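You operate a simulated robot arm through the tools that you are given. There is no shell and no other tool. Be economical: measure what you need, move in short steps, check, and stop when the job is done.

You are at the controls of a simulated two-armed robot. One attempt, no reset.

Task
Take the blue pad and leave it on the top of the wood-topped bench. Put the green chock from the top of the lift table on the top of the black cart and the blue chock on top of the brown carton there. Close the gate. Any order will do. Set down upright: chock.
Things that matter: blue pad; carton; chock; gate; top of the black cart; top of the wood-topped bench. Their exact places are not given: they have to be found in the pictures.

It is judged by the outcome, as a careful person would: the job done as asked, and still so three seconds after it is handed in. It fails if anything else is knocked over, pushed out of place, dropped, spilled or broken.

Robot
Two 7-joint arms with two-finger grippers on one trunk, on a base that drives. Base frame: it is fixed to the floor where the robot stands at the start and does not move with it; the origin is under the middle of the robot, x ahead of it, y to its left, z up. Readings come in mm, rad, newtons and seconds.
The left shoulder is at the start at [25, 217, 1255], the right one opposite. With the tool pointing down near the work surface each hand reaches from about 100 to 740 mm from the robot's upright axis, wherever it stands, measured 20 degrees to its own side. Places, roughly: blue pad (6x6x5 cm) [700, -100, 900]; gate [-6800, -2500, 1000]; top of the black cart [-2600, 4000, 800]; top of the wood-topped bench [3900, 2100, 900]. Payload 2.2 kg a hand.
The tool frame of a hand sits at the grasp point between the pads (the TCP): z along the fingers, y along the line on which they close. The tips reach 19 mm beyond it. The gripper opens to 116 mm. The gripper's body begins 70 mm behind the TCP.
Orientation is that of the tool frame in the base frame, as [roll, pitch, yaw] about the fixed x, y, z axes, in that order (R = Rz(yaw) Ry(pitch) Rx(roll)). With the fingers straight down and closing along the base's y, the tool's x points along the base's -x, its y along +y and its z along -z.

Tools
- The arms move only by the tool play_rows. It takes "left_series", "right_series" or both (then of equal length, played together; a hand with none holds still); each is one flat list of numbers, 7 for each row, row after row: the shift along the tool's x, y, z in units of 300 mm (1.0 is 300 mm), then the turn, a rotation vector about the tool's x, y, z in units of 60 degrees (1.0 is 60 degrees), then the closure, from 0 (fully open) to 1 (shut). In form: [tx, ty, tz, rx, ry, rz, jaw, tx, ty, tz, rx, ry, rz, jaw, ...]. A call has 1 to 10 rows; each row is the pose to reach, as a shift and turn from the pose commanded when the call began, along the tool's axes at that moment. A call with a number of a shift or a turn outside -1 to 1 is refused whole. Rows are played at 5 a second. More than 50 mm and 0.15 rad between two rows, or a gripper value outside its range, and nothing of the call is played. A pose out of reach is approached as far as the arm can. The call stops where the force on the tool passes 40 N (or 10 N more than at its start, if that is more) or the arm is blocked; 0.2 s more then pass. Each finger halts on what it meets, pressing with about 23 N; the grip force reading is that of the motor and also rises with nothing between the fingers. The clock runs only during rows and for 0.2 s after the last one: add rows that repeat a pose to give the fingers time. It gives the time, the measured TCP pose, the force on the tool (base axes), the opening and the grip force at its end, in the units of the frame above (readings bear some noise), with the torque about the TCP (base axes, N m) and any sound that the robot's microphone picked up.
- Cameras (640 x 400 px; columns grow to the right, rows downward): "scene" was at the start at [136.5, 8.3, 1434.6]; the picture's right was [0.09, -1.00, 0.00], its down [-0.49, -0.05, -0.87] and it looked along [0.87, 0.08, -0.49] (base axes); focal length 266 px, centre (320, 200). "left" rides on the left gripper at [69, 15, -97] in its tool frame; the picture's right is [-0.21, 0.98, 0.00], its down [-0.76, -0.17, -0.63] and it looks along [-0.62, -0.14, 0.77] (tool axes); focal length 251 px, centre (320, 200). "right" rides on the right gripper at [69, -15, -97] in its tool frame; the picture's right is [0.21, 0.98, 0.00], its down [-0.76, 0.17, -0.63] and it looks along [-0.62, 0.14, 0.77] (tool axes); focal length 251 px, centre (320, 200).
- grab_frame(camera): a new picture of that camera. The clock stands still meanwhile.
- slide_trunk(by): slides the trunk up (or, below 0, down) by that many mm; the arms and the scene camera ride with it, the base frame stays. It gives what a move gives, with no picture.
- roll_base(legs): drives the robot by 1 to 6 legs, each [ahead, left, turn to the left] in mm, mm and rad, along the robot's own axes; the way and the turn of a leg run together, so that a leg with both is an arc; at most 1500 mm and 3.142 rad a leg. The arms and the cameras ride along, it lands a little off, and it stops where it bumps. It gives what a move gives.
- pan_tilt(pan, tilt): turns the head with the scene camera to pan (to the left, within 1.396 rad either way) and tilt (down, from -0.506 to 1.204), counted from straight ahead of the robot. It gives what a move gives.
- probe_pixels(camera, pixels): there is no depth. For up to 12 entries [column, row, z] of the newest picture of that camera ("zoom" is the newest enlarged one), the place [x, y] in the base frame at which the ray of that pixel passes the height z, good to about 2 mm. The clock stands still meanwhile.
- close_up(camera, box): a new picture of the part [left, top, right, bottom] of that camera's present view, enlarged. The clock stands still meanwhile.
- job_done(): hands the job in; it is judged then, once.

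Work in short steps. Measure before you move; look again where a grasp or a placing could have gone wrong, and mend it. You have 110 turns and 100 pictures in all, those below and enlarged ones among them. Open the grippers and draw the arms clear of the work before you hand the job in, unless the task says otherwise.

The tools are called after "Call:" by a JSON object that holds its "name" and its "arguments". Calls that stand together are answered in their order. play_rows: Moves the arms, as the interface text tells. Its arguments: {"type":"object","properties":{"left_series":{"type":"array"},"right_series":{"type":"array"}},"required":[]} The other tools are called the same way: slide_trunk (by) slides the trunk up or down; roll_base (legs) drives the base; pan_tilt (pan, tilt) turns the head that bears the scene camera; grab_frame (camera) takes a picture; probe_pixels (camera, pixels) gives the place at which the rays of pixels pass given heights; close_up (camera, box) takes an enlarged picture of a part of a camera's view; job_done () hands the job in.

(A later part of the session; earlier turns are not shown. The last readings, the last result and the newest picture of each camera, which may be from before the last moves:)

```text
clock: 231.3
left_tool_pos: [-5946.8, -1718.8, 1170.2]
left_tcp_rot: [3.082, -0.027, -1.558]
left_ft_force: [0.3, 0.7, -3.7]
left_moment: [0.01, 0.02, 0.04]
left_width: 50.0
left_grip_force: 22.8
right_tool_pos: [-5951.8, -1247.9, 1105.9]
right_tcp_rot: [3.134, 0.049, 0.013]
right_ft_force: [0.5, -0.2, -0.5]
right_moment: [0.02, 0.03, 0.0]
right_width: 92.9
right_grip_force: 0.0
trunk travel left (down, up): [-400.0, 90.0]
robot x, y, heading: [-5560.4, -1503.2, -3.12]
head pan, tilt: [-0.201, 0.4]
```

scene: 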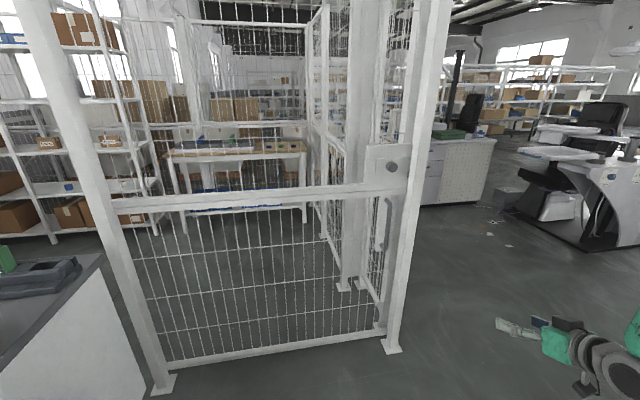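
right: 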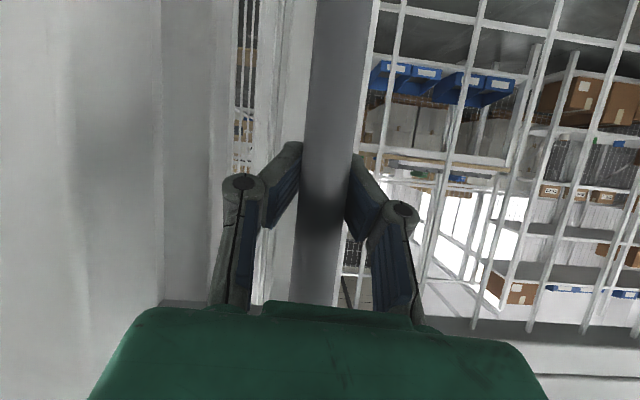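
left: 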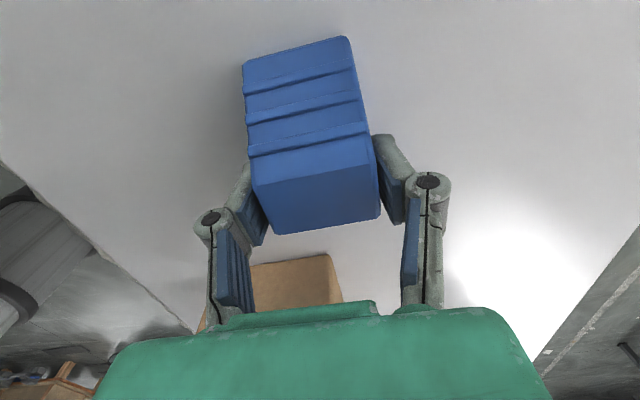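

Arms are tucked. I drive back to the corridor start at about (−5100, 1100), ending facing +x.

Call:
{"name": "roll_base", "arguments": {"legs": [[0, 0, -0.9], [0, 0, -0.867], [1320, 0, 0], [1323, 0, 0], [0, 0, -0.7], [0, 0, -0.68]]}}

Call:
{"name": "pan_tilt", "arguments": {"pan": 0.0, "tilt": 0.35}}

Call:
{"name": "grab_frame", "arguments": {"camera": "scene"}}

```text
clock: 252.4
left_tool_pos: [-4695.3, 1309.6, 1170.7]
left_tcp_rot: [3.083, -0.025, 1.581]
left_ft_force: [0.4, 0.3, -3.0]
left_moment: [-0.02, 0.0, 0.03]
left_width: 49.7
left_grip_force: 22.9
right_tool_pos: [-4688.9, 836.9, 1104.8]
right_tcp_rot: [3.136, 0.049, -3.13]
right_ft_force: [0.1, 0.4, -0.1]
right_moment: [0.01, 0.02, -0.01]
right_width: 92.7
right_grip_force: 0.1
trunk travel left (down, up): [-400.0, 90.0]
robot x, y, heading: [-5081.5, 1091.9, 0.015]
head pan, tilt: [-0.201, 0.4]
```

```text
clock: 253.2
left_tool_pos: [-4696.8, 1305.9, 1171.8]
left_tcp_rot: [3.081, -0.028, 1.58]
left_ft_force: [-0.4, -0.3, -3.6]
left_moment: [-0.03, 0.01, 0.0]
left_width: 50.1
left_grip_force: 23.3
right_tool_pos: [-4690.3, 834.2, 1106.6]
right_tcp_rot: [3.135, 0.05, -3.13]
right_ft_force: [-0.1, 0.0, 0.4]
right_moment: [0.03, -0.01, -0.05]
right_width: 92.9
right_grip_force: 0.1
trunk travel left (down, up): [-400.0, 90.0]
robot x, y, heading: [-5080.7, 1098.7, 0.02]
head pan, tilt: [0.0, 0.351]
```

```text
22 pictures are left
```

scene: 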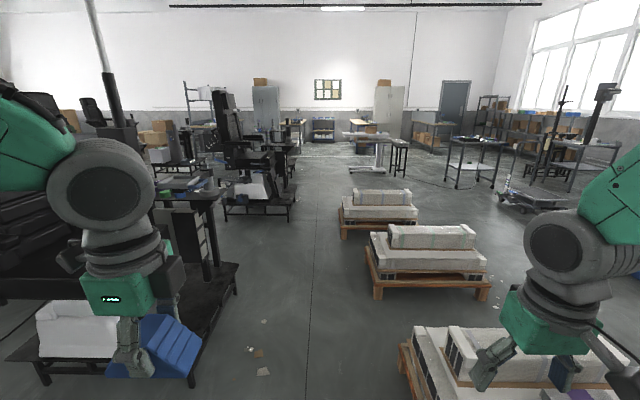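

The corridor is clear on column ~310. I drive to x≈−1330, then veer to (−600, 190) and face the table.

Call:
{"name": "roll_base", "arguments": {"legs": [[0, 0, -0.012], [1250, 0, 0], [1250, 0, 0], [1250, 0, 0], [0, 0, -0.917], [1190, 0, 0]]}}

Call:
{"name": "roll_base", "arguments": {"legs": [[0, 0, 0.909]]}}

Call:
{"name": "pan_tilt", "arguments": {"pan": 0.0, "tilt": 0.6}}

Call:
{"name": "grab_frame", "arguments": {"camera": "scene"}}

```text
clock: 267.0
left_tool_pos: [-2150.3, 1218.3, 1177.3]
left_tcp_rot: [3.079, -0.056, 1.437]
left_ft_force: [-0.7, -1.0, -3.3]
left_moment: [0.02, 0.0, 0.02]
left_width: 49.9
left_grip_force: 22.7
right_tool_pos: [-2209.7, 752.6, 1098.6]
right_tcp_rot: [3.104, 0.052, 3.007]
right_ft_force: [-0.3, -0.2, 0.4]
right_moment: [0.01, 0.02, 0.03]
right_width: 92.7
right_grip_force: 0.0
trunk travel left (down, up): [-400.0, 90.0]
robot x, y, heading: [-2554.1, 1094.0, -0.126]
head pan, tilt: [0.0, 0.351]
stopped in leg 4: the robot was blocked; the commanded pose is now the measured one
```

```text
clock: 269.8
left_tool_pos: [-2431.5, 1518.3, 1172.0]
left_tcp_rot: [3.075, -0.023, 2.347]
left_ft_force: [-1.1, 1.1, -2.1]
left_moment: [-0.07, -0.12, 0.02]
left_width: 49.9
left_grip_force: 22.9
right_tool_pos: [-2100.0, 1182.9, 1106.9]
right_tcp_rot: [3.136, 0.057, -2.362]
right_ft_force: [-0.2, 1.9, 0.5]
right_moment: [-0.09, -0.05, 0.03]
right_width: 93.0
right_grip_force: 0.1
trunk travel left (down, up): [-400.0, 90.0]
robot x, y, heading: [-2556.5, 1098.1, 0.782]
head pan, tilt: [0.0, 0.351]
```

```text
clock: 270.5
left_tool_pos: [-2433.2, 1519.4, 1172.9]
left_tcp_rot: [3.077, -0.03, 2.351]
left_ft_force: [-2.9, 2.2, -3.5]
left_moment: [-0.1, -0.08, 0.04]
left_width: 50.1
left_grip_force: 23.4
right_tool_pos: [-2101.6, 1185.4, 1105.1]
right_tcp_rot: [3.135, 0.059, -2.355]
right_ft_force: [-1.0, 0.8, 1.4]
right_moment: [-0.11, -0.03, 0.02]
right_width: 92.8
right_grip_force: 0.0
trunk travel left (down, up): [-400.0, 90.0]
robot x, y, heading: [-2560.7, 1107.0, 0.783]
head pan, tilt: [0.0, 0.6]
```

```text
21 pictures are left
```

scene: 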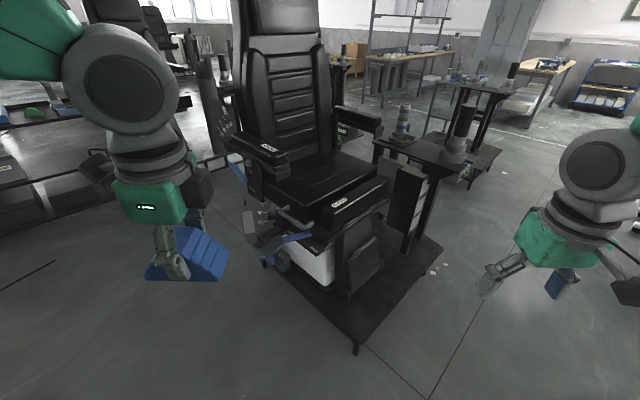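

The base bumped near the left pallet's corner (its footprint is wider than I assumed), so that gap is too tight. I take the proven route instead: up the gap at x≈−2560, along the y≈3050 aisle, and back down at x≈−420.

Call:
{"name": "roll_base", "arguments": {"legs": [[0, 0, 0.789], [975, 0, 0], [975, 0, 0], [0, 0, -0.78], [0, 0, -0.785]]}}

```text
clock: 286.5
left_tool_pos: [-2171.7, 3193.0, 1183.4]
left_tcp_rot: [3.07, -0.08, 1.568]
left_ft_force: [-0.8, -0.6, -3.3]
left_moment: [-0.02, -0.05, -0.01]
left_width: 49.8
left_grip_force: 22.9
right_tool_pos: [-2170.5, 2726.8, 1092.4]
right_tcp_rot: [3.078, 0.057, 3.141]
right_ft_force: [-0.8, 0.2, 0.7]
right_moment: [0.0, -0.04, 0.0]
right_width: 92.5
right_grip_force: 0.0
trunk travel left (down, up): [-400.0, 90.0]
robot x, y, heading: [-2549.4, 3053.2, 0.001]
head pan, tilt: [0.0, 0.6]
```

On course at (−2549, 3053), heading 0 (a bit of sway). I continue along the aisle and back down to the table side.

Call:
{"name": "roll_base", "arguments": {"legs": [[1065, 0, 0], [1065, 0, 0], [0, 0, -0.78], [0, 0, -0.79], [1430, 0, 0], [1430, 0, 0]]}}

Call:
{"name": "pan_tilt", "arguments": {"pan": -0.9, "tilt": 0.4}}

Call:
{"name": "grab_frame", "arguments": {"camera": "scene"}}

```text
clock: 314.6
left_tool_pos: [-221.8, -174.9, 1176.8]
left_tcp_rot: [3.079, -0.055, -0.004]
left_ft_force: [-1.8, -1.4, -5.0]
left_moment: [0.12, -0.08, 0.06]
left_width: 50.1
left_grip_force: 23.0
right_tool_pos: [-687.9, -177.1, 1094.0]
right_tcp_rot: [3.102, 0.048, 1.574]
right_ft_force: [-1.3, 1.8, -1.1]
right_moment: [-0.11, -0.13, 0.0]
right_width: 92.9
right_grip_force: 0.0
trunk travel left (down, up): [-400.0, 90.0]
robot x, y, heading: [-388.3, 203.4, -1.565]
head pan, tilt: [0.0, 0.6]
```

```text
clock: 315.8
left_tool_pos: [-327.6, -167.2, 1191.7]
left_tcp_rot: [3.069, -0.137, -0.003]
left_ft_force: [-2.0, -0.6, -3.8]
left_moment: [-0.03, -0.05, 0.01]
left_width: 49.6
left_grip_force: 23.0
right_tool_pos: [-786.6, -169.9, 1071.8]
right_tcp_rot: [3.019, 0.055, 1.564]
right_ft_force: [-1.4, 1.7, -0.1]
right_moment: [-0.09, -0.08, -0.02]
right_width: 92.8
right_grip_force: 0.1
trunk travel left (down, up): [-400.0, 90.0]
robot x, y, heading: [-399.6, 204.9, -1.563]
head pan, tilt: [-0.901, 0.4]
```

```text
20 pictures are left
```

scene: 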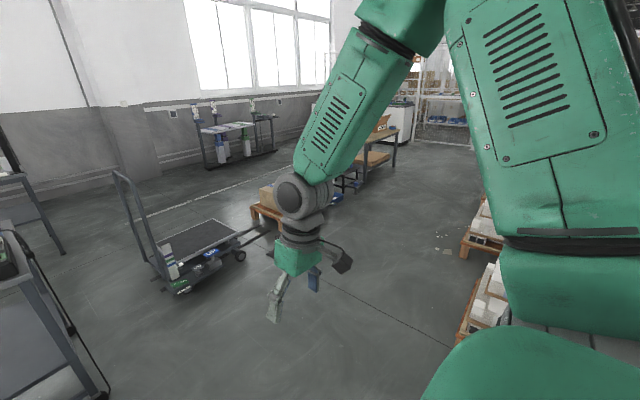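

The mast is swaying strongly now (roll ~0.08–0.14). I hold still to let it calm.

Call:
{"name": "play_rows", "arguments": {"left_series": [0, 0, 0, 0, 0, 0, 1, 0, 0, 0, 0, 0, 0, 1, 0, 0, 0, 0, 0, 0, 1, 0, 0, 0, 0, 0, 0, 1, 0, 0, 0, 0, 0, 0, 1, 0, 0, 0, 0, 0, 0, 1, 0, 0, 0, 0, 0, 0, 1, 0, 0, 0, 0, 0, 0, 1, 0, 0, 0, 0, 0, 0, 1, 0, 0, 0, 0, 0, 0, 1]}}

Call:
{"name": "play_rows", "arguments": {"left_series": [0, 0, 0, 0, 0, 0, 1, 0, 0, 0, 0, 0, 0, 1, 0, 0, 0, 0, 0, 0, 1, 0, 0, 0, 0, 0, 0, 1, 0, 0, 0, 0, 0, 0, 1, 0, 0, 0, 0, 0, 0, 1, 0, 0, 0, 0, 0, 0, 1, 0, 0, 0, 0, 0, 0, 1, 0, 0, 0, 0, 0, 0, 1, 0, 0, 0, 0, 0, 0, 1]}}

Call:
{"name": "play_rows", "arguments": {"left_series": [0, 0, 0, 0, 0, 0, 1, 0, 0, 0, 0, 0, 0, 1, 0, 0, 0, 0, 0, 0, 1, 0, 0, 0, 0, 0, 0, 1, 0, 0, 0, 0, 0, 0, 1, 0, 0, 0, 0, 0, 0, 1, 0, 0, 0, 0, 0, 0, 1, 0, 0, 0, 0, 0, 0, 1, 0, 0, 0, 0, 0, 0, 1, 0, 0, 0, 0, 0, 0, 1]}}

Call:
{"name": "play_rows", "arguments": {"left_series": [0, 0, 0, 0, 0, 0, 1, 0, 0, 0, 0, 0, 0, 1]}}

```text
clock: 317.9
left_tool_pos: [-241.5, -163.6, 1185.9]
left_tcp_rot: [3.071, -0.078, 0.0]
left_ft_force: [1.6, 1.2, -0.8]
left_moment: [0.01, 0.03, 0.03]
left_width: 49.8
left_grip_force: 23.0
right_tool_pos: [-706.1, -164.2, 1092.2]
right_tcp_rot: [3.084, 0.06, 1.574]
right_ft_force: [0.4, 1.1, 0.4]
right_moment: [-0.03, 0.01, 0.01]
right_width: 93.2
right_grip_force: 0.1
trunk travel left (down, up): [-400.0, 90.0]
robot x, y, heading: [-384.5, 201.0, -1.566]
head pan, tilt: [-0.901, 0.4]
```

```text
clock: 320.4
left_tool_pos: [-330.4, -158.7, 1193.8]
left_tcp_rot: [3.07, -0.145, -0.014]
left_ft_force: [-2.1, 0.9, -2.8]
left_moment: [-0.05, -0.13, -0.01]
left_width: 50.0
left_grip_force: 23.1
right_tool_pos: [-787.0, -156.8, 1068.1]
right_tcp_rot: [3.011, 0.057, 1.557]
right_ft_force: [-0.8, 0.5, -0.9]
right_moment: [-0.04, -0.13, 0.0]
right_width: 92.9
right_grip_force: 0.0
trunk travel left (down, up): [-400.0, 90.0]
robot x, y, heading: [-385.0, 206.7, -1.569]
head pan, tilt: [-0.901, 0.4]
stopped in row 10 (left hand): the arm was blocked; the commanded pose is now the measured one
```

```text
clock: 322.6
left_tool_pos: [-280.7, -159.1, 1188.0]
left_tcp_rot: [3.074, -0.107, -0.009]
left_ft_force: [-1.9, -0.8, -2.2]
left_moment: [-0.02, -0.03, -0.01]
left_width: 50.0
left_grip_force: 22.8
right_tool_pos: [-743.8, -157.3, 1080.4]
right_tcp_rot: [3.052, 0.054, 1.571]
right_ft_force: [-0.9, 1.0, 0.4]
right_moment: [-0.06, -0.05, -0.03]
right_width: 92.8
right_grip_force: 0.2
trunk travel left (down, up): [-400.0, 90.0]
robot x, y, heading: [-380.2, 209.7, -1.572]
head pan, tilt: [-0.901, 0.4]
```

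```text
clock: 323.4
left_tool_pos: [-348.2, -158.9, 1192.8]
left_tcp_rot: [3.071, -0.153, -0.013]
left_ft_force: [-2.3, -1.2, -3.9]
left_moment: [0.0, -0.06, -0.02]
left_width: 49.9
left_grip_force: 22.9
right_tool_pos: [-803.9, -160.5, 1063.5]
right_tcp_rot: [3.004, 0.057, 1.559]
right_ft_force: [-0.6, -0.1, -0.9]
right_moment: [0.03, -0.07, -0.03]
right_width: 92.7
right_grip_force: 0.1
trunk travel left (down, up): [-400.0, 90.0]
robot x, y, heading: [-400.1, 207.2, -1.57]
head pan, tilt: [-0.901, 0.4]
stopped in row 2 (left hand): the arm was blocked; the commanded pose is now the measured one
```

A lean to the right of ~0.1 rad persists with slow sway. I turn gently toward the table, and see whether the lean changes.

Call:
{"name": "roll_base", "arguments": {"legs": [[0, 0, 0.4], [0, 0, 0.4], [0, 0, 0.4], [0, 0, 0.37]]}}

Call:
{"name": "slide_trunk", "arguments": {"by": -60}}

Call:
{"name": "pan_tilt", "arguments": {"pan": 0.0, "tilt": 0.6}}

Call:
{"name": "grab_frame", "arguments": {"camera": "scene"}}

```text
clock: 328.5
left_tool_pos: [-23.9, 329.9, 1189.3]
left_tcp_rot: [3.07, -0.09, 1.558]
left_ft_force: [1.1, -0.7, -2.8]
left_moment: [-0.03, 0.1, 0.01]
left_width: 49.9
left_grip_force: 22.5
right_tool_pos: [-26.1, -132.0, 1086.2]
right_tcp_rot: [3.066, 0.058, 3.138]
right_ft_force: [-0.6, 0.5, -0.3]
right_moment: [0.0, -0.1, 0.01]
right_width: 93.2
right_grip_force: 0.0
trunk travel left (down, up): [-400.0, 90.0]
robot x, y, heading: [-394.4, 215.9, -0.005]
head pan, tilt: [-0.901, 0.4]
```

```text
clock: 329.5
left_tool_pos: [-27.0, 282.4, 1134.8]
left_tcp_rot: [3.07, -0.127, 1.556]
left_ft_force: [-0.1, -1.0, -2.8]
left_moment: [-0.03, -0.07, 0.0]
left_width: 49.8
left_grip_force: 23.3
right_tool_pos: [-30.4, -174.1, 1013.0]
right_tcp_rot: [3.03, 0.059, 3.136]
right_ft_force: [-0.3, 0.4, -0.5]
right_moment: [0.0, -0.05, 0.01]
right_width: 92.7
right_grip_force: 0.2
trunk travel left (down, up): [-340.0, 150.0]
robot x, y, heading: [-390.5, 215.6, -0.006]
head pan, tilt: [-0.901, 0.4]
```

```text
clock: 330.7
left_tool_pos: [-25.9, 235.3, 1135.0]
left_tcp_rot: [3.07, -0.166, 1.559]
left_ft_force: [0.5, -2.3, -3.8]
left_moment: [0.1, -0.01, 0.0]
left_width: 49.8
left_grip_force: 23.1
right_tool_pos: [-27.0, -215.9, 997.9]
right_tcp_rot: [2.99, 0.057, 3.132]
right_ft_force: [0.5, -1.6, -1.3]
right_moment: [0.09, -0.01, -0.03]
right_width: 93.0
right_grip_force: 0.1
trunk travel left (down, up): [-340.0, 150.0]
robot x, y, heading: [-395.2, 204.7, 0.001]
head pan, tilt: [0.0, 0.6]
```

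```text
19 pictures are left
```

scene: 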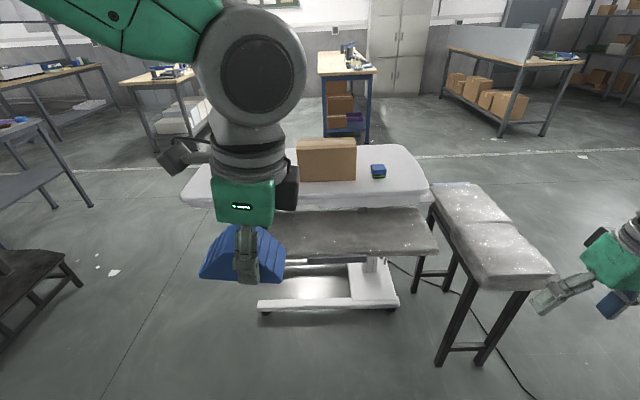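

The lean is still growing (0.17) toward the right, so I shift mass leftward: left hand out to the left, right hand in toward the middle, and trunk down.

Call:
{"name": "play_rows", "arguments": {"left_series": [0.08, 0, 0, 0, 0, 0, 1, 0.18, 0, 0, 0, 0, 0, 1, 0.3, 0, 0, 0, 0, 0, 1, 0.42, 0, 0, 0, 0, 0, 1, 0.54, 0, 0, 0, 0, 0, 1, 0.64, 0, 0, 0, 0, 0, 1, 0.7, 0, 0, 0, 0, 0, 1], "right_series": [0, 0.06, 0, 0, 0, 0, 0.2, 0, 0.14, 0, 0, 0, 0, 0.2, 0, 0.23, 0, 0, 0, 0, 0.2, 0, 0.32, 0, 0, 0, 0, 0.2, 0, 0.41, 0, 0, 0, 0, 0.2, 0, 0.48, 0, 0, 0, 0, 0.2, 0, 0.52, 0, 0, 0, 0, 0.2]}}

Call:
{"name": "slide_trunk", "arguments": {"by": -200}}

Call:
{"name": "play_rows", "arguments": {"left_series": [0, 0, 0, 0, 0, 0, 1, 0, 0, 0, 0, 0, 0, 1, 0, 0, 0, 0, 0, 0, 1]}}

Call:
{"name": "play_rows", "arguments": {"left_series": [0, 0, 0, 0, 0, 0, 1, 0, 0, 0, 0, 0, 0, 1]}}

```text
clock: 332.5
left_tool_pos: [-26.9, 413.8, 1176.3]
left_tcp_rot: [3.068, -0.191, 1.551]
left_ft_force: [1.2, -4.1, -2.1]
left_moment: [0.19, 0.08, -0.01]
left_width: 49.9
left_grip_force: 22.9
right_tool_pos: [-31.6, -87.7, 1018.6]
right_tcp_rot: [2.966, 0.06, 3.121]
right_ft_force: [-1.1, -2.9, -0.7]
right_moment: [0.2, -0.06, -0.06]
right_width: 93.0
right_grip_force: 0.1
trunk travel left (down, up): [-340.0, 150.0]
robot x, y, heading: [-387.7, 203.4, -0.009]
head pan, tilt: [0.0, 0.6]
stopped in row 7 (left hand): the arm was blocked; the commanded pose is now the measured one
```

```text
clock: 334.6
left_tool_pos: [-26.7, 501.5, 959.0]
left_tcp_rot: [3.072, -0.119, 1.559]
left_ft_force: [-0.4, 3.6, -3.3]
left_moment: [-0.3, -0.03, 0.03]
left_width: 50.0
left_grip_force: 23.1
right_tool_pos: [-29.2, -9.4, 835.0]
right_tcp_rot: [3.042, 0.06, 3.136]
right_ft_force: [0.9, 2.0, 1.3]
right_moment: [-0.22, 0.16, 0.04]
right_width: 92.6
right_grip_force: 0.0
trunk travel left (down, up): [-140.0, 350.0]
robot x, y, heading: [-391.2, 217.7, -0.002]
head pan, tilt: [0.0, 0.6]
```

```text
clock: 335.6
left_tool_pos: [-30.3, 454.7, 972.6]
left_tcp_rot: [3.068, -0.169, 1.557]
left_ft_force: [0.7, -1.5, -2.9]
left_moment: [0.03, 0.01, -0.03]
left_width: 49.8
left_grip_force: 23.2
right_tool_pos: [-33.0, -52.4, 824.2]
right_tcp_rot: [2.99, 0.063, 3.133]
right_ft_force: [-0.5, -0.9, -0.8]
right_moment: [0.09, -0.02, 0.02]
right_width: 92.8
right_grip_force: 0.1
trunk travel left (down, up): [-140.0, 350.0]
robot x, y, heading: [-393.1, 215.7, -0.004]
head pan, tilt: [0.0, 0.6]
stopped in row 3 (left hand): the arm was blocked; the commanded pose is now the measured one
```

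```text
clock: 336.4
left_tool_pos: [-32.3, 458.9, 973.9]
left_tcp_rot: [3.069, -0.17, 1.56]
left_ft_force: [-0.1, -1.5, -3.6]
left_moment: [0.04, 0.01, 0.01]
left_width: 50.2
left_grip_force: 23.4
right_tool_pos: [-32.7, -47.4, 823.8]
right_tcp_rot: [2.99, 0.063, 3.136]
right_ft_force: [0.3, -0.7, 0.3]
right_moment: [0.04, -0.02, -0.01]
right_width: 92.7
right_grip_force: 0.0
trunk travel left (down, up): [-140.0, 350.0]
robot x, y, heading: [-386.8, 223.3, -0.005]
head pan, tilt: [0.0, 0.6]
stopped in row 2 (left hand): the arm was blocked; the commanded pose is now the measured one
```

I check whether the body really leans by probing a row of floor pixels in the latest scene picture, plus known table points.

Call:
{"name": "grab_frame", "arguments": {"camera": "scene"}}

Call:
{"name": "probe_pixels", "arguments": {"camera": "scene", "pixels": [[120, 300, 0], [520, 300, 0], [320, 300, 0], [320, 300, 500], [320, 200, 0], [320, 200, 500]]}}

```text
18 pictures are left
```

scene: 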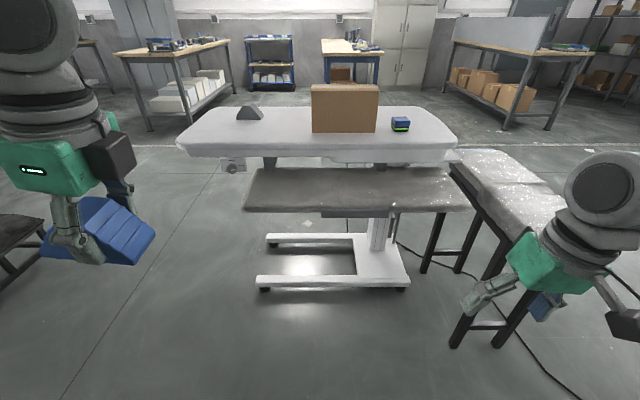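

```text
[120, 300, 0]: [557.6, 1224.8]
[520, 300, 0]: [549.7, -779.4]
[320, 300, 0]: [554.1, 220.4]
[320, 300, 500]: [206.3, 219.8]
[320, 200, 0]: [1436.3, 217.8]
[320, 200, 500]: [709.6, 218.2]
```

The camera is level, so the mast isn't leaning; the arms' commanded poses themselves have taken on the tilt. I re-level both hands by rotation and raise the trunk again.

Call:
{"name": "play_rows", "arguments": {"left_series": [0, 0, 0, 0.016, -0.048, 0, 1, 0, 0, 0, 0.032, -0.096, 0, 1, 0, 0, 0, 0.048, -0.143, 0, 1, 0, 0, 0, 0.048, -0.143, 0, 1], "right_series": [0, 0, 0, 0.048, 0.02, 0, 0.2, 0, 0, 0, 0.096, 0.04, 0, 0.2, 0, 0, 0, 0.143, 0.06, 0, 0.2, 0, 0, 0, 0.143, 0.06, 0, 0.2]}}

Call:
{"name": "slide_trunk", "arguments": {"by": 200}}

Call:
{"name": "play_rows", "arguments": {"left_series": [0, 0, 0, 0, 0, 0, 1, 0, 0, 0, 0, 0, 0, 1, 0, 0, 0, 0, 0, 0, 1, 0, 0, 0, 0, 0, 0, 1]}}

```text
clock: 337.4
left_tool_pos: [-31.9, 450.4, 975.0]
left_tcp_rot: [3.117, -0.025, 1.554]
left_ft_force: [-0.7, -1.9, -2.3]
left_moment: [0.11, 0.01, -0.02]
left_width: 49.7
left_grip_force: 23.0
right_tool_pos: [-32.9, -53.5, 821.6]
right_tcp_rot: [3.134, 0.003, 3.14]
right_ft_force: [-0.3, -0.7, -0.3]
right_moment: [0.14, -0.06, 0.04]
right_width: 92.6
right_grip_force: 0.0
trunk travel left (down, up): [-140.0, 350.0]
robot x, y, heading: [-390.1, 220.6, -0.0]
head pan, tilt: [0.0, 0.6]
```

```text
clock: 339.6
left_tool_pos: [-31.5, 495.6, 1166.7]
left_tcp_rot: [3.119, 0.009, 1.556]
left_ft_force: [0.5, 0.2, -3.7]
left_moment: [-0.09, -0.01, 0.03]
left_width: 49.7
left_grip_force: 23.2
right_tool_pos: [-32.1, -14.3, 1031.0]
right_tcp_rot: [-3.114, 0.004, -3.138]
right_ft_force: [-0.4, 0.0, -0.8]
right_moment: [-0.08, 0.0, 0.04]
right_width: 92.7
right_grip_force: 0.2
trunk travel left (down, up): [-340.0, 150.0]
robot x, y, heading: [-389.4, 226.6, 0.001]
head pan, tilt: [0.0, 0.6]
```

```text
clock: 340.6
left_tool_pos: [-31.7, 474.6, 1170.0]
left_tcp_rot: [3.119, -0.004, 1.556]
left_ft_force: [-0.6, -0.5, -2.5]
left_moment: [-0.04, 0.0, 0.0]
left_width: 49.7
left_grip_force: 23.1
right_tool_pos: [-32.5, -32.7, 1027.6]
right_tcp_rot: [-3.13, 0.005, -3.141]
right_ft_force: [0.2, 0.0, -0.2]
right_moment: [-0.03, 0.01, -0.01]
right_width: 92.8
right_grip_force: 0.2
trunk travel left (down, up): [-340.0, 150.0]
robot x, y, heading: [-390.1, 222.7, 0.0]
head pan, tilt: [0.0, 0.6]
```

Hands are level again. I drive 510 mm forward to the table and look.

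Call:
{"name": "roll_base", "arguments": {"legs": [[260, 0, 0], [250, 0, 0]]}}

Call:
{"name": "pan_tilt", "arguments": {"pan": 0.0, "tilt": 0.85}}

Call:
{"name": "grab_frame", "arguments": {"camera": "scene"}}

```text
clock: 343.9
left_tool_pos: [481.9, 513.5, 1164.3]
left_tcp_rot: [3.118, 0.025, 1.561]
left_ft_force: [0.3, 1.4, -2.9]
left_moment: [-0.11, 0.01, 0.02]
left_width: 50.3
left_grip_force: 23.0
right_tool_pos: [482.3, 3.0, 1034.2]
right_tcp_rot: [-3.1, 0.004, -3.137]
right_ft_force: [0.2, 0.3, -0.7]
right_moment: [-0.04, 0.03, 0.0]
right_width: 92.6
right_grip_force: 0.1
trunk travel left (down, up): [-340.0, 150.0]
robot x, y, heading: [126.6, 231.3, -0.003]
head pan, tilt: [0.0, 0.6]
```

```text
clock: 344.7
left_tool_pos: [479.7, 506.5, 1166.8]
left_tcp_rot: [3.119, 0.016, 1.562]
left_ft_force: [-0.7, 0.8, -3.2]
left_moment: [-0.12, 0.0, -0.03]
left_width: 50.1
left_grip_force: 22.7
right_tool_pos: [479.6, -3.5, 1032.6]
right_tcp_rot: [-3.11, 0.006, -3.133]
right_ft_force: [0.7, 0.4, 0.0]
right_moment: [-0.06, 0.01, 0.01]
right_width: 92.6
right_grip_force: 0.0
trunk travel left (down, up): [-340.0, 150.0]
robot x, y, heading: [122.6, 238.4, -0.006]
head pan, tilt: [0.0, 0.85]
```

```text
17 pictures are left
```

scene: 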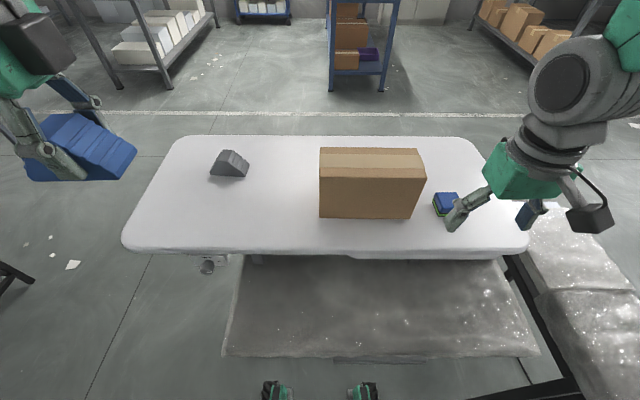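

I probe the carton's edges: near bottom (320,217), near top edge (320,179)/(426,180), far top edge (321,148)/(415,149).

Call:
{"name": "probe_pixels", "arguments": {"camera": "scene", "pixels": [[320, 217, 840], [412, 219, 840], [320, 179, 960], [320, 179, 980], [426, 180, 960], [426, 180, 980], [321, 148, 960], [415, 149, 960], [321, 148, 980], [433, 214, 840], [455, 214, 840]]}}

Call:
{"name": "play_rows", "arguments": {"left_series": [0, 0, 0, 0, 0, 0, 1, 0, 0, 0, 0, 0, 0, 1, 0, 0, 0, 0, 0, 0, 1, 0, 0, 0, 0, 0, 0, 1, 0, 0, 0, 0, 0, 0, 1, 0, 0, 0, 0, 0, 0, 1, 0, 0, 0, 0, 0, 0, 1, 0, 0, 0, 0, 0, 0, 1]}}

Call:
{"name": "play_rows", "arguments": {"left_series": [0, 0, 0, 0, 0, 0, 1]}}

```text
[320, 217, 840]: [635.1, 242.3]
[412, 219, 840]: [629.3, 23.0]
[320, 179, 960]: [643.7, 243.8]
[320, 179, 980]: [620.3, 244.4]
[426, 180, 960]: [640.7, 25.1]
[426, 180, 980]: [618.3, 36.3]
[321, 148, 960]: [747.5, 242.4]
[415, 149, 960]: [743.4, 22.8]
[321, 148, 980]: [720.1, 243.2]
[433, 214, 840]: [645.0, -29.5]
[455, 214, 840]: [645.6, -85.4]
```

```text
clock: 346.7
left_tool_pos: [476.5, 515.5, 1166.2]
left_tcp_rot: [3.119, 0.02, 1.561]
left_ft_force: [-0.3, 0.8, -2.1]
left_moment: [-0.11, -0.01, 0.02]
left_width: 50.1
left_grip_force: 23.5
right_tool_pos: [477.7, 3.6, 1034.4]
right_tcp_rot: [-3.103, 0.009, -3.128]
right_ft_force: [0.6, 0.4, -0.3]
right_moment: [-0.03, 0.03, 0.01]
right_width: 92.9
right_grip_force: 0.0
trunk travel left (down, up): [-340.0, 150.0]
robot x, y, heading: [125.0, 241.1, -0.003]
head pan, tilt: [0.0, 0.85]
stopped in row 8 (left hand): the arm was blocked; the commanded pose is now the measured one
```

```text
clock: 347.1
left_tool_pos: [478.9, 472.1, 1174.6]
left_tcp_rot: [3.117, -0.013, 1.56]
left_ft_force: [-0.1, -1.7, -2.7]
left_moment: [0.01, 0.0, 0.0]
left_width: 49.7
left_grip_force: 22.8
right_tool_pos: [478.9, -33.5, 1027.1]
right_tcp_rot: [-3.136, 0.011, -3.136]
right_ft_force: [0.0, -1.5, 0.4]
right_moment: [0.04, -0.02, -0.01]
right_width: 92.9
right_grip_force: 0.1
trunk travel left (down, up): [-340.0, 150.0]
robot x, y, heading: [124.2, 238.6, -0.004]
head pan, tilt: [0.0, 0.85]
```

Carton top spans x 632–745, y 24–243, z≈965. I bring the blue chock toward (688,133) in smooth moves, shifting the right hand out to the right to make room.

Call:
{"name": "play_rows", "arguments": {"left_series": [-0.02, 0.01, 0.01, 0, 0, 0, 1, -0.07, 0.04, 0.03, 0, 0, 0, 1, -0.14, 0.08, 0.06, 0, 0, 0, 1, -0.23, 0.13, 0.09, 0, 0, 0, 1, -0.33, 0.19, 0.12, 0, 0, 0, 1, -0.43, 0.25, 0.15, 0, 0, 0, 1, -0.53, 0.31, 0.18, 0, 0, 0, 1, -0.62, 0.36, 0.2, 0, 0, 0, 1, -0.69, 0.4, 0.22, 0, 0, 0, 1, -0.74, 0.42, 0.23, 0, 0, 0, 1], "right_series": [0, -0.01, 0, 0, 0, 0, 0.2, 0, -0.04, 0, 0, 0, 0, 0.2, 0, -0.09, 0, 0, 0, 0, 0.2, 0, -0.15, 0, 0, 0, 0, 0.2, 0, -0.22, 0, 0, 0, 0, 0.2, 0, -0.29, 0, 0, 0, 0, 0.2, 0, -0.36, 0, 0, 0, 0, 0.2, 0, -0.42, 0, 0, 0, 0, 0.2, 0, -0.46, 0, 0, 0, 0, 0.2, 0, -0.48, 0, 0, 0, 0, 0.2]}}

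Call:
{"name": "play_rows", "arguments": {"left_series": [-0.02, 0.01, 0.0, 0, 0, 0, 1, -0.06, 0.04, 0.01, 0, 0, 0, 1, -0.12, 0.08, 0.02, 0, 0, 0, 1, -0.19, 0.12, 0.03, 0, 0, 0, 1, -0.26, 0.17, 0.03, 0, 0, 0, 1, -0.33, 0.22, 0.03, 0, 0, 0, 1, -0.38, 0.25, 0.03, 0, 0, 0, 1, -0.42, 0.27, 0.03, 0, 0, 0, 1, -0.44, 0.28, 0.03, 0, 0, 0, 1]}}

Call:
{"name": "play_rows", "arguments": {"left_series": [0, 0, 0, 0, 0, 0, 1, 0, 0, 0, 0, 0, 0, 1]}}

```text
clock: 349.3
left_tool_pos: [604.3, 298.3, 1103.5]
left_tcp_rot: [3.118, 0.026, 1.565]
left_ft_force: [-0.2, 2.5, -3.5]
left_moment: [-0.19, 0.01, -0.01]
left_width: 49.8
left_grip_force: 22.9
right_tool_pos: [479.6, -131.4, 1041.9]
right_tcp_rot: [-3.1, 0.009, -3.129]
right_ft_force: [0.2, 0.9, 1.3]
right_moment: [-0.16, 0.02, 0.0]
right_width: 92.8
right_grip_force: 0.2
trunk travel left (down, up): [-340.0, 150.0]
robot x, y, heading: [128.7, 239.7, -0.006]
head pan, tilt: [0.0, 0.85]
```

```text
clock: 351.3
left_tool_pos: [699.8, 142.6, 1106.5]
left_tcp_rot: [3.118, 0.023, 1.595]
left_ft_force: [1.1, -1.0, -3.4]
left_moment: [0.01, 0.04, -0.02]
left_width: 49.7
left_grip_force: 22.8
right_tool_pos: [480.8, -169.2, 1030.4]
right_tcp_rot: [-3.13, 0.008, -3.135]
right_ft_force: [0.1, -0.7, -0.2]
right_moment: [0.03, -0.03, 0.02]
right_width: 92.8
right_grip_force: 0.0
trunk travel left (down, up): [-340.0, 150.0]
robot x, y, heading: [125.0, 235.8, -0.005]
head pan, tilt: [0.0, 0.85]
```

```text
clock: 352.1
left_tool_pos: [695.5, 159.6, 1116.1]
left_tcp_rot: [3.107, 0.04, 1.592]
left_ft_force: [0.9, 1.0, -1.9]
left_moment: [-0.06, 0.02, -0.01]
left_width: 50.0
left_grip_force: 23.1
right_tool_pos: [478.1, -149.3, 1036.4]
right_tcp_rot: [-3.114, 0.013, -3.129]
right_ft_force: [-1.0, -0.4, -1.1]
right_moment: [0.0, -0.01, 0.0]
right_width: 92.7
right_grip_force: 0.1
trunk travel left (down, up): [-340.0, 150.0]
robot x, y, heading: [121.2, 243.1, -0.002]
head pan, tilt: [0.0, 0.85]
stopped in row 2 (left hand): the arm was blocked; the commanded pose is now the measured one
```

I correct the small drift (y −25, x −8, tilt) while lowering toward z≈1045.

Call:
{"name": "play_rows", "arguments": {"left_series": [-0.009, -0.003, 0.024, 0.001, 0.005, 0.002, 1, -0.018, -0.005, 0.048, 0.003, 0.01, 0.004, 1, -0.027, -0.008, 0.072, 0.004, 0.015, 0.006, 1, -0.036, -0.01, 0.096, 0.006, 0.02, 0.008, 1, -0.045, -0.013, 0.12, 0.007, 0.025, 0.01, 1, -0.054, -0.016, 0.144, 0.009, 0.03, 0.012, 1, -0.063, -0.019, 0.168, 0.01, 0.035, 0.014, 1, -0.07, -0.022, 0.192, 0.012, 0.04, 0.016, 1, -0.075, -0.024, 0.216, 0.013, 0.045, 0.018, 1, -0.08, -0.025, 0.235, 0.015, 0.05, 0.02, 1]}}

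Call:
{"name": "play_rows", "arguments": {"left_series": [0, 0, 0, 0, 0, 0, 1, 0, 0, 0, 0, 0, 0, 1, 0, 0, 0, 0, 0, 0, 1, 0, 0, 0, 0, 0, 0, 1, 0, 0, 0, 0, 0, 0, 1, 0, 0, 0, 0, 0, 0, 1, 0, 0, 0, 0, 0, 0, 1, 0, 0, 0, 0, 0, 0, 1, 0, 0, 0, 0, 0, 0, 1, 0, 0, 0, 0, 0, 0, 1]}}

Call:
{"name": "play_rows", "arguments": {"left_series": [0, 0, 0, 0, 0, 0, 1]}}

Call:
{"name": "grab_frame", "arguments": {"camera": "scene"}}

```text
clock: 354.3
left_tool_pos: [687.4, 126.6, 1040.3]
left_tcp_rot: [3.124, -0.029, 1.558]
left_ft_force: [-0.2, 0.3, -3.2]
left_moment: [-0.08, -0.01, 0.01]
left_width: 49.7
left_grip_force: 23.3
right_tool_pos: [477.2, -150.3, 1035.6]
right_tcp_rot: [-3.116, 0.012, -3.13]
right_ft_force: [0.2, 0.3, -0.2]
right_moment: [-0.02, -0.02, 0.0]
right_width: 92.6
right_grip_force: 0.0
trunk travel left (down, up): [-340.0, 150.0]
robot x, y, heading: [124.3, 244.7, 0.002]
head pan, tilt: [0.0, 0.85]
```

```text
clock: 356.5
left_tool_pos: [687.8, 130.6, 1043.0]
left_tcp_rot: [3.125, -0.022, 1.562]
left_ft_force: [-0.2, 0.5, -2.9]
left_moment: [-0.07, 0.01, 0.01]
left_width: 50.1
left_grip_force: 23.3
right_tool_pos: [477.0, -146.8, 1036.3]
right_tcp_rot: [-3.113, 0.013, -3.129]
right_ft_force: [0.2, 0.2, -0.1]
right_moment: [0.0, -0.05, 0.0]
right_width: 92.9
right_grip_force: 0.0
trunk travel left (down, up): [-340.0, 150.0]
robot x, y, heading: [124.0, 238.4, 0.0]
head pan, tilt: [0.0, 0.85]
```

```text
clock: 356.9
left_tool_pos: [687.7, 124.9, 1041.9]
left_tcp_rot: [3.122, -0.027, 1.563]
left_ft_force: [-0.1, -0.3, -3.4]
left_moment: [-0.02, -0.01, 0.01]
left_width: 49.9
left_grip_force: 22.9
right_tool_pos: [476.7, -153.8, 1035.2]
right_tcp_rot: [-3.118, 0.013, -3.129]
right_ft_force: [0.1, 0.2, 0.9]
right_moment: [0.0, -0.01, 0.0]
right_width: 92.7
right_grip_force: 0.0
trunk travel left (down, up): [-340.0, 150.0]
robot x, y, heading: [122.0, 244.2, 0.005]
head pan, tilt: [0.0, 0.85]
```

```text
16 pictures are left
```

scene: 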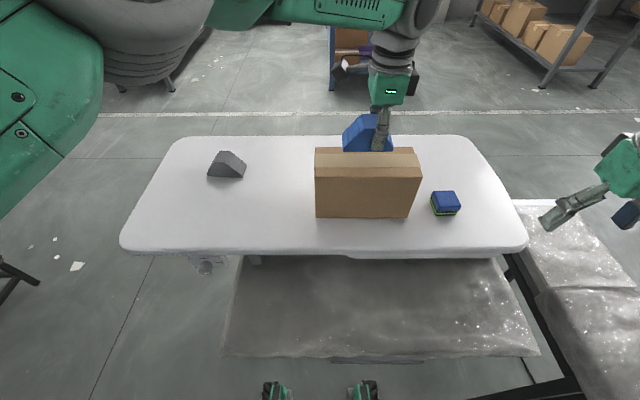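

Steady now, chock centred over the carton. I lower in small steps to contact.

Call:
{"name": "play_rows", "arguments": {"left_series": [0, 0, 0.025, 0, 0, 0, 1, 0, 0, 0.05, 0, 0, 0, 1, 0, 0, 0.075, 0, 0, 0, 1, 0, 0, 0.095, 0, 0, 0, 1, 0, 0, 0.11, 0, 0, 0, 1, 0, 0, 0.125, 0, 0, 0, 1, 0, 0, 0.14, 0, 0, 0, 1]}}

Call:
{"name": "close_up", "arguments": {"camera": "scene", "box": [300, 100, 440, 230]}}

```text
clock: 358.5
left_tool_pos: [689.5, 132.9, 1006.9]
left_tcp_rot: [3.115, -0.028, 1.565]
left_ft_force: [1.2, 13.7, 23.3]
left_moment: [0.28, 0.01, -0.44]
left_width: 50.2
left_grip_force: 23.8
right_tool_pos: [475.4, -149.6, 1037.6]
right_tcp_rot: [-3.117, 0.016, -3.13]
right_ft_force: [0.3, -0.6, -0.1]
right_moment: [0.02, 0.01, -0.02]
right_width: 92.8
right_grip_force: 0.0
trunk travel left (down, up): [-340.0, 150.0]
robot x, y, heading: [127.5, 242.5, -0.005]
head pan, tilt: [0.0, 0.85]
```

```text
3.08 times, centred on (370, 165) of scene
```

zoom: 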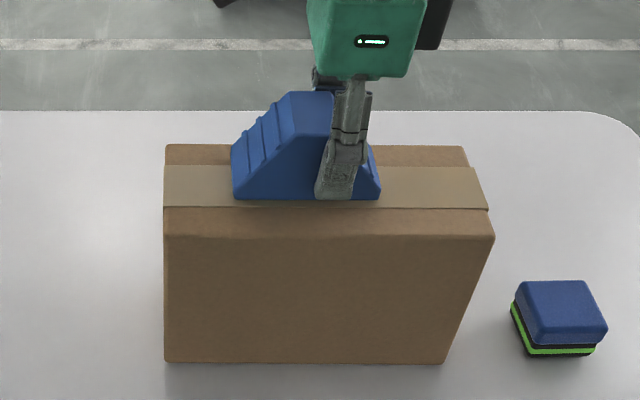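

The chock rests on the carton (23 N up). I open gently and rise.

Call:
{"name": "play_rows", "arguments": {"left_series": [0, 0, -0.005, 0, 0, 0, 0.55, 0, 0, -0.005, 0, 0, 0, 0.4, 0, 0, -0.005, 0, 0, 0, 0.3, 0, 0, -0.01, 0, 0, 0, 0.25, 0, 0, -0.05, 0, 0, 0, 0.25, 0, 0, -0.11, 0, 0, 0, 0.25, 0, 0, -0.19, 0, 0, 0, 0.25, 0, 0, -0.27, 0, 0, 0, 0.25, 0, 0, -0.33, 0, 0, 0, 0.25]}}

Call:
{"name": "close_up", "arguments": {"camera": "scene", "box": [300, 100, 500, 230]}}

```text
clock: 360.5
left_tool_pos: [686.8, 128.0, 1100.7]
left_tcp_rot: [3.122, -0.024, 1.564]
left_ft_force: [0.1, -0.6, 0.8]
left_moment: [-0.02, -0.03, 0.0]
left_width: 87.2
left_grip_force: 0.1
right_tool_pos: [477.7, -149.7, 1036.3]
right_tcp_rot: [-3.116, 0.013, -3.129]
right_ft_force: [0.3, -0.6, -0.3]
right_moment: [0.04, 0.04, 0.02]
right_width: 93.0
right_grip_force: 0.1
trunk travel left (down, up): [-340.0, 150.0]
robot x, y, heading: [122.0, 245.0, -0.001]
head pan, tilt: [0.0, 0.85]
```

```text
3.08 times, centred on (400, 165) of scene
```

zoom: 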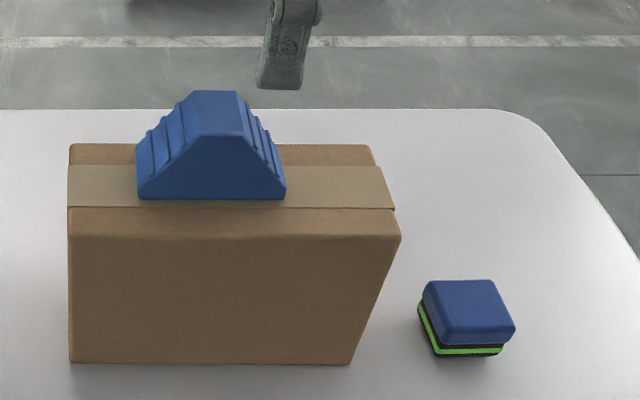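

The blue chock stands upright on the carton. Now the pad: I probe its corners in this zoom.

Call:
{"name": "probe_pixels", "arguments": {"camera": "zoom", "pixels": [[437, 356, 840], [502, 356, 840], [418, 312, 840], [428, 282, 890], [492, 280, 890], [440, 338, 890], [516, 328, 890]]}}

```text
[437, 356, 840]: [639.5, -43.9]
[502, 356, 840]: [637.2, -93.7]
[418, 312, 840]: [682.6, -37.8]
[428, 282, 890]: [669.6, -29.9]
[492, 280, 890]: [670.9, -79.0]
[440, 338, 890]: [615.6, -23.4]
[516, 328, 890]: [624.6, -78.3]
```

Pad centre is about (668,−67). I move the right hand above it (opening fully) and draw the left hand back.

Call:
{"name": "play_rows", "arguments": {"right_series": [-0.03, 0.015, 0.01, -0.003, 0, 0, 0.1, -0.1, 0.045, 0.035, -0.006, 0, 0, 0, -0.19, 0.085, 0.07, -0.01, 0, 0, 0, -0.29, 0.13, 0.11, -0.013, 0, 0, 0, -0.39, 0.17, 0.15, -0.016, 0, 0, 0, -0.48, 0.21, 0.19, -0.019, 0, 0, 0, -0.56, 0.245, 0.22, -0.021, 0, 0, 0, -0.61, 0.265, 0.24, -0.023, 0, 0, 0, -0.637, 0.277, 0.253, -0.024, 0, 0, 0, -0.637, 0.277, 0.253, -0.024, 0, 0, 0], "left_series": [0.02, -0.03, 0, 0, 0, 0, 0.25, 0.06, -0.1, 0, 0, 0, 0, 0.25, 0.11, -0.18, 0, 0, 0, 0, 0.25, 0.17, -0.28, 0, 0, 0, 0, 0.25, 0.24, -0.38, 0, 0, 0, 0, 0.25, 0.3, -0.48, 0, 0, 0, 0, 0.25, 0.35, -0.56, 0, 0, 0, 0, 0.25, 0.38, -0.62, 0, 0, 0, 0, 0.25, 0.4, -0.65, 0, 0, 0, 0, 0.25, 0.4, -0.65, 0, 0, 0, 0, 0.25]}}

Call:
{"name": "play_rows", "arguments": {"right_series": [0, 0, 0, 0, 0, 0, 0, 0, 0, 0, 0, 0, 0, 0, 0, 0, 0, 0, 0, 0, 0, 0, 0, 0, 0, 0, 0, 0]}}

Call:
{"name": "grab_frame", "arguments": {"camera": "right"}}

Call:
{"name": "probe_pixels", "arguments": {"camera": "right", "pixels": [[260, 150, 880], [330, 150, 880], [320, 200, 880], [320, 100, 880], [200, 100, 880], [440, 100, 880]]}}

```text
clock: 362.7
left_tool_pos: [491.7, 249.1, 1098.5]
left_tcp_rot: [3.121, -0.026, 1.564]
left_ft_force: [-0.3, -0.2, 0.0]
left_moment: [0.04, 0.01, -0.02]
left_width: 86.7
left_grip_force: 0.1
right_tool_pos: [669.1, -65.2, 960.0]
right_tcp_rot: [-3.139, 0.011, -3.128]
right_ft_force: [0.5, 0.1, -0.3]
right_moment: [0.0, -0.03, 0.0]
right_width: 116.1
right_grip_force: 0.0
trunk travel left (down, up): [-340.0, 150.0]
robot x, y, heading: [125.6, 244.6, -0.001]
head pan, tilt: [0.0, 0.85]
```

```text
clock: 363.7
left_tool_pos: [492.3, 248.9, 1099.1]
left_tcp_rot: [3.123, -0.028, 1.562]
left_ft_force: [-0.1, 0.0, 0.5]
left_moment: [0.01, 0.0, 0.03]
left_width: 87.0
left_grip_force: 0.1
right_tool_pos: [669.2, -66.6, 960.0]
right_tcp_rot: [-3.14, 0.012, -3.129]
right_ft_force: [-0.1, 0.5, -0.3]
right_moment: [-0.01, -0.03, -0.02]
right_width: 115.7
right_grip_force: 0.0
trunk travel left (down, up): [-340.0, 150.0]
robot x, y, heading: [125.1, 243.6, 0.003]
head pan, tilt: [0.0, 0.85]
```

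```text
13 pictures are left
```

right: 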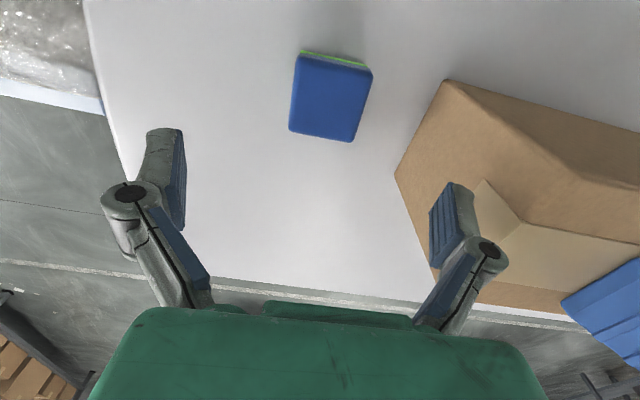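

```text
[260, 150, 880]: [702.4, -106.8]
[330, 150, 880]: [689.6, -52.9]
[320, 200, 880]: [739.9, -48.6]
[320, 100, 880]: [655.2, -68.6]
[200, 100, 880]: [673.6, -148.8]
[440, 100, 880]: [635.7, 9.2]
```

Pad centre from both views ≈ (657,−61). I adjust, descend to TCP z≈870 and close.

Call:
{"name": "play_rows", "arguments": {"right_series": [0.015, 0.008, 0.05, 0, 0, 0, 0, 0.037, 0.018, 0.13, 0, 0, 0, 0, 0.037, 0.018, 0.2, 0, 0, 0, 0, 0.037, 0.018, 0.26, 0, 0, 0, 0, 0.037, 0.018, 0.3, 0, 0, 0, 0, 0.037, 0.018, 0.3, 0, 0, 0, 0.25, 0.037, 0.018, 0.3, 0, 0, 0, 0.45, 0.037, 0.018, 0.3, 0, 0, 0, 0.7, 0.037, 0.018, 0.3, 0, 0, 0, 1, 0.037, 0.018, 0.3, 0, 0, 0, 1]}}

Call:
{"name": "grab_frame", "arguments": {"camera": "right"}}

```text
clock: 365.9
left_tool_pos: [491.2, 250.0, 1098.2]
left_tcp_rot: [3.123, -0.027, 1.562]
left_ft_force: [-0.6, -0.4, -0.5]
left_moment: [0.01, -0.01, -0.01]
left_width: 87.3
left_grip_force: 0.0
right_tool_pos: [658.8, -62.3, 869.5]
right_tcp_rot: [3.141, 0.012, -3.128]
right_ft_force: [0.7, 0.8, 0.7]
right_moment: [-0.01, -0.01, 0.01]
right_width: 52.5
right_grip_force: 23.4
trunk travel left (down, up): [-340.0, 150.0]
robot x, y, heading: [124.6, 245.4, -0.001]
head pan, tilt: [0.0, 0.85]
```

```text
12 pictures are left
```

right: 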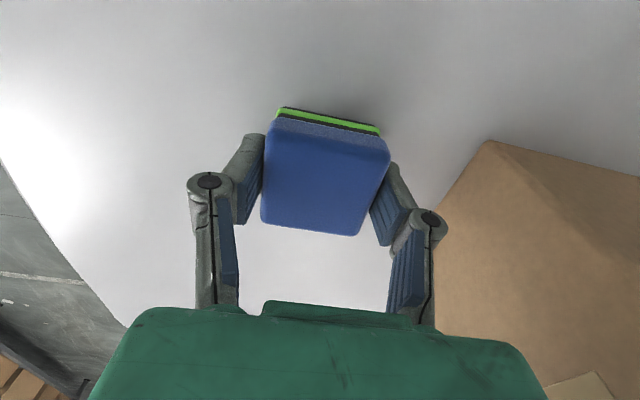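

The pad is gripped (52 mm). I lift it straight up, draw it back, and reverse from the table, then look to the left for the route.

Call:
{"name": "play_rows", "arguments": {"right_series": [0, 0, -0.04, 0, 0, 0, 1, 0, 0, -0.12, 0, 0, 0, 1, 0, 0, -0.24, 0, 0, 0, 1, 0, 0, -0.38, 0, 0, 0, 1, 0.05, 0, -0.5, 0, 0, 0, 1, 0.14, 0, -0.6, 0, 0, 0, 1, 0.27, 0, -0.65, 0, 0, 0, 1, 0.4, 0, -0.67, 0, 0, 0, 1, 0.5, 0, -0.67, 0, 0, 0, 1, 0.55, 0, -0.67, 0, 0, 0, 1]}}

Call:
{"name": "roll_base", "arguments": {"legs": [[-250, 0, 0], [-250, 0, 0]]}}

Call:
{"name": "pan_tilt", "arguments": {"pan": 0.35, "tilt": 0.4}}

Call:
{"name": "grab_frame", "arguments": {"camera": "scene"}}

```text
clock: 368.1
left_tool_pos: [491.8, 250.2, 1098.9]
left_tcp_rot: [3.123, -0.026, 1.563]
left_ft_force: [-0.1, 0.3, 0.9]
left_moment: [0.01, 0.04, 0.0]
left_width: 87.0
left_grip_force: 0.1
right_tool_pos: [490.5, -62.9, 1067.9]
right_tcp_rot: [3.141, 0.011, -3.129]
right_ft_force: [-0.5, -0.9, -0.1]
right_moment: [0.02, 0.0, 0.0]
right_width: 52.2
right_grip_force: 22.5
trunk travel left (down, up): [-340.0, 150.0]
robot x, y, heading: [123.2, 244.5, 0.001]
head pan, tilt: [0.0, 0.85]
```

```text
clock: 371.3
left_tool_pos: [-6.3, 249.7, 1098.5]
left_tcp_rot: [3.122, -0.027, 1.559]
left_ft_force: [0.7, -0.1, -0.4]
left_moment: [0.0, -0.03, -0.03]
left_width: 87.2
left_grip_force: 0.1
right_tool_pos: [-7.7, -62.7, 1068.6]
right_tcp_rot: [-3.141, 0.013, -3.133]
right_ft_force: [-1.0, -0.9, -0.7]
right_moment: [0.03, -0.02, 0.01]
right_width: 52.1
right_grip_force: 22.9
trunk travel left (down, up): [-340.0, 150.0]
robot x, y, heading: [-374.3, 247.1, -0.009]
head pan, tilt: [0.0, 0.85]
```

```text
clock: 372.2
left_tool_pos: [-7.8, 249.7, 1100.6]
left_tcp_rot: [3.12, -0.025, 1.559]
left_ft_force: [-0.2, 0.2, -0.4]
left_moment: [0.0, 0.01, -0.03]
left_width: 86.9
left_grip_force: 0.1
right_tool_pos: [-9.7, -63.1, 1069.5]
right_tcp_rot: [-3.141, 0.014, -3.133]
right_ft_force: [0.3, 0.0, 0.0]
right_moment: [-0.03, 0.01, 0.0]
right_width: 52.4
right_grip_force: 22.9
trunk travel left (down, up): [-340.0, 150.0]
robot x, y, heading: [-371.5, 246.0, -0.003]
head pan, tilt: [0.351, 0.4]
```

```text
11 pictures are left
```

scene: 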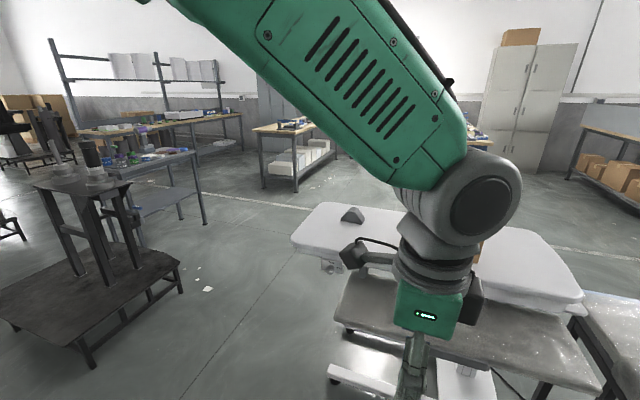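

The bench with white boxes is at (295,150). I probe the gap: stool leg (181,290), grey-table leg (205,223), lift-table left end (292,245), bench legs and top edge.

Call:
{"name": "probe_pixels", "arguments": {"camera": "scene", "pixels": [[181, 291, 0], [205, 224, 0], [292, 245, 840], [262, 189, 0], [296, 192, 0], [337, 160, 0], [254, 130, 900], [296, 134, 900], [180, 213, 0], [240, 153, 0], [340, 122, 900]]}}

Call:
{"name": "close_up", "arguments": {"camera": "scene", "box": [230, 90, 370, 200]}}

```text
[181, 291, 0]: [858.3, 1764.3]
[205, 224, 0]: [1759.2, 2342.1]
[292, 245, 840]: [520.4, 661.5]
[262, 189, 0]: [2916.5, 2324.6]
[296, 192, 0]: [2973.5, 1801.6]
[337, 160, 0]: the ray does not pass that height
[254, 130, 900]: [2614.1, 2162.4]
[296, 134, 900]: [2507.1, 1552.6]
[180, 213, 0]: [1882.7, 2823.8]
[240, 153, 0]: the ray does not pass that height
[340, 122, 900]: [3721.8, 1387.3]
```

```text
3.64 times, centred on (300, 145) of scene
```

zoom: 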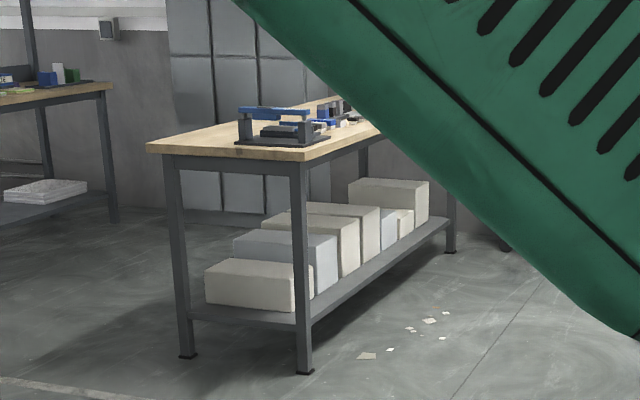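

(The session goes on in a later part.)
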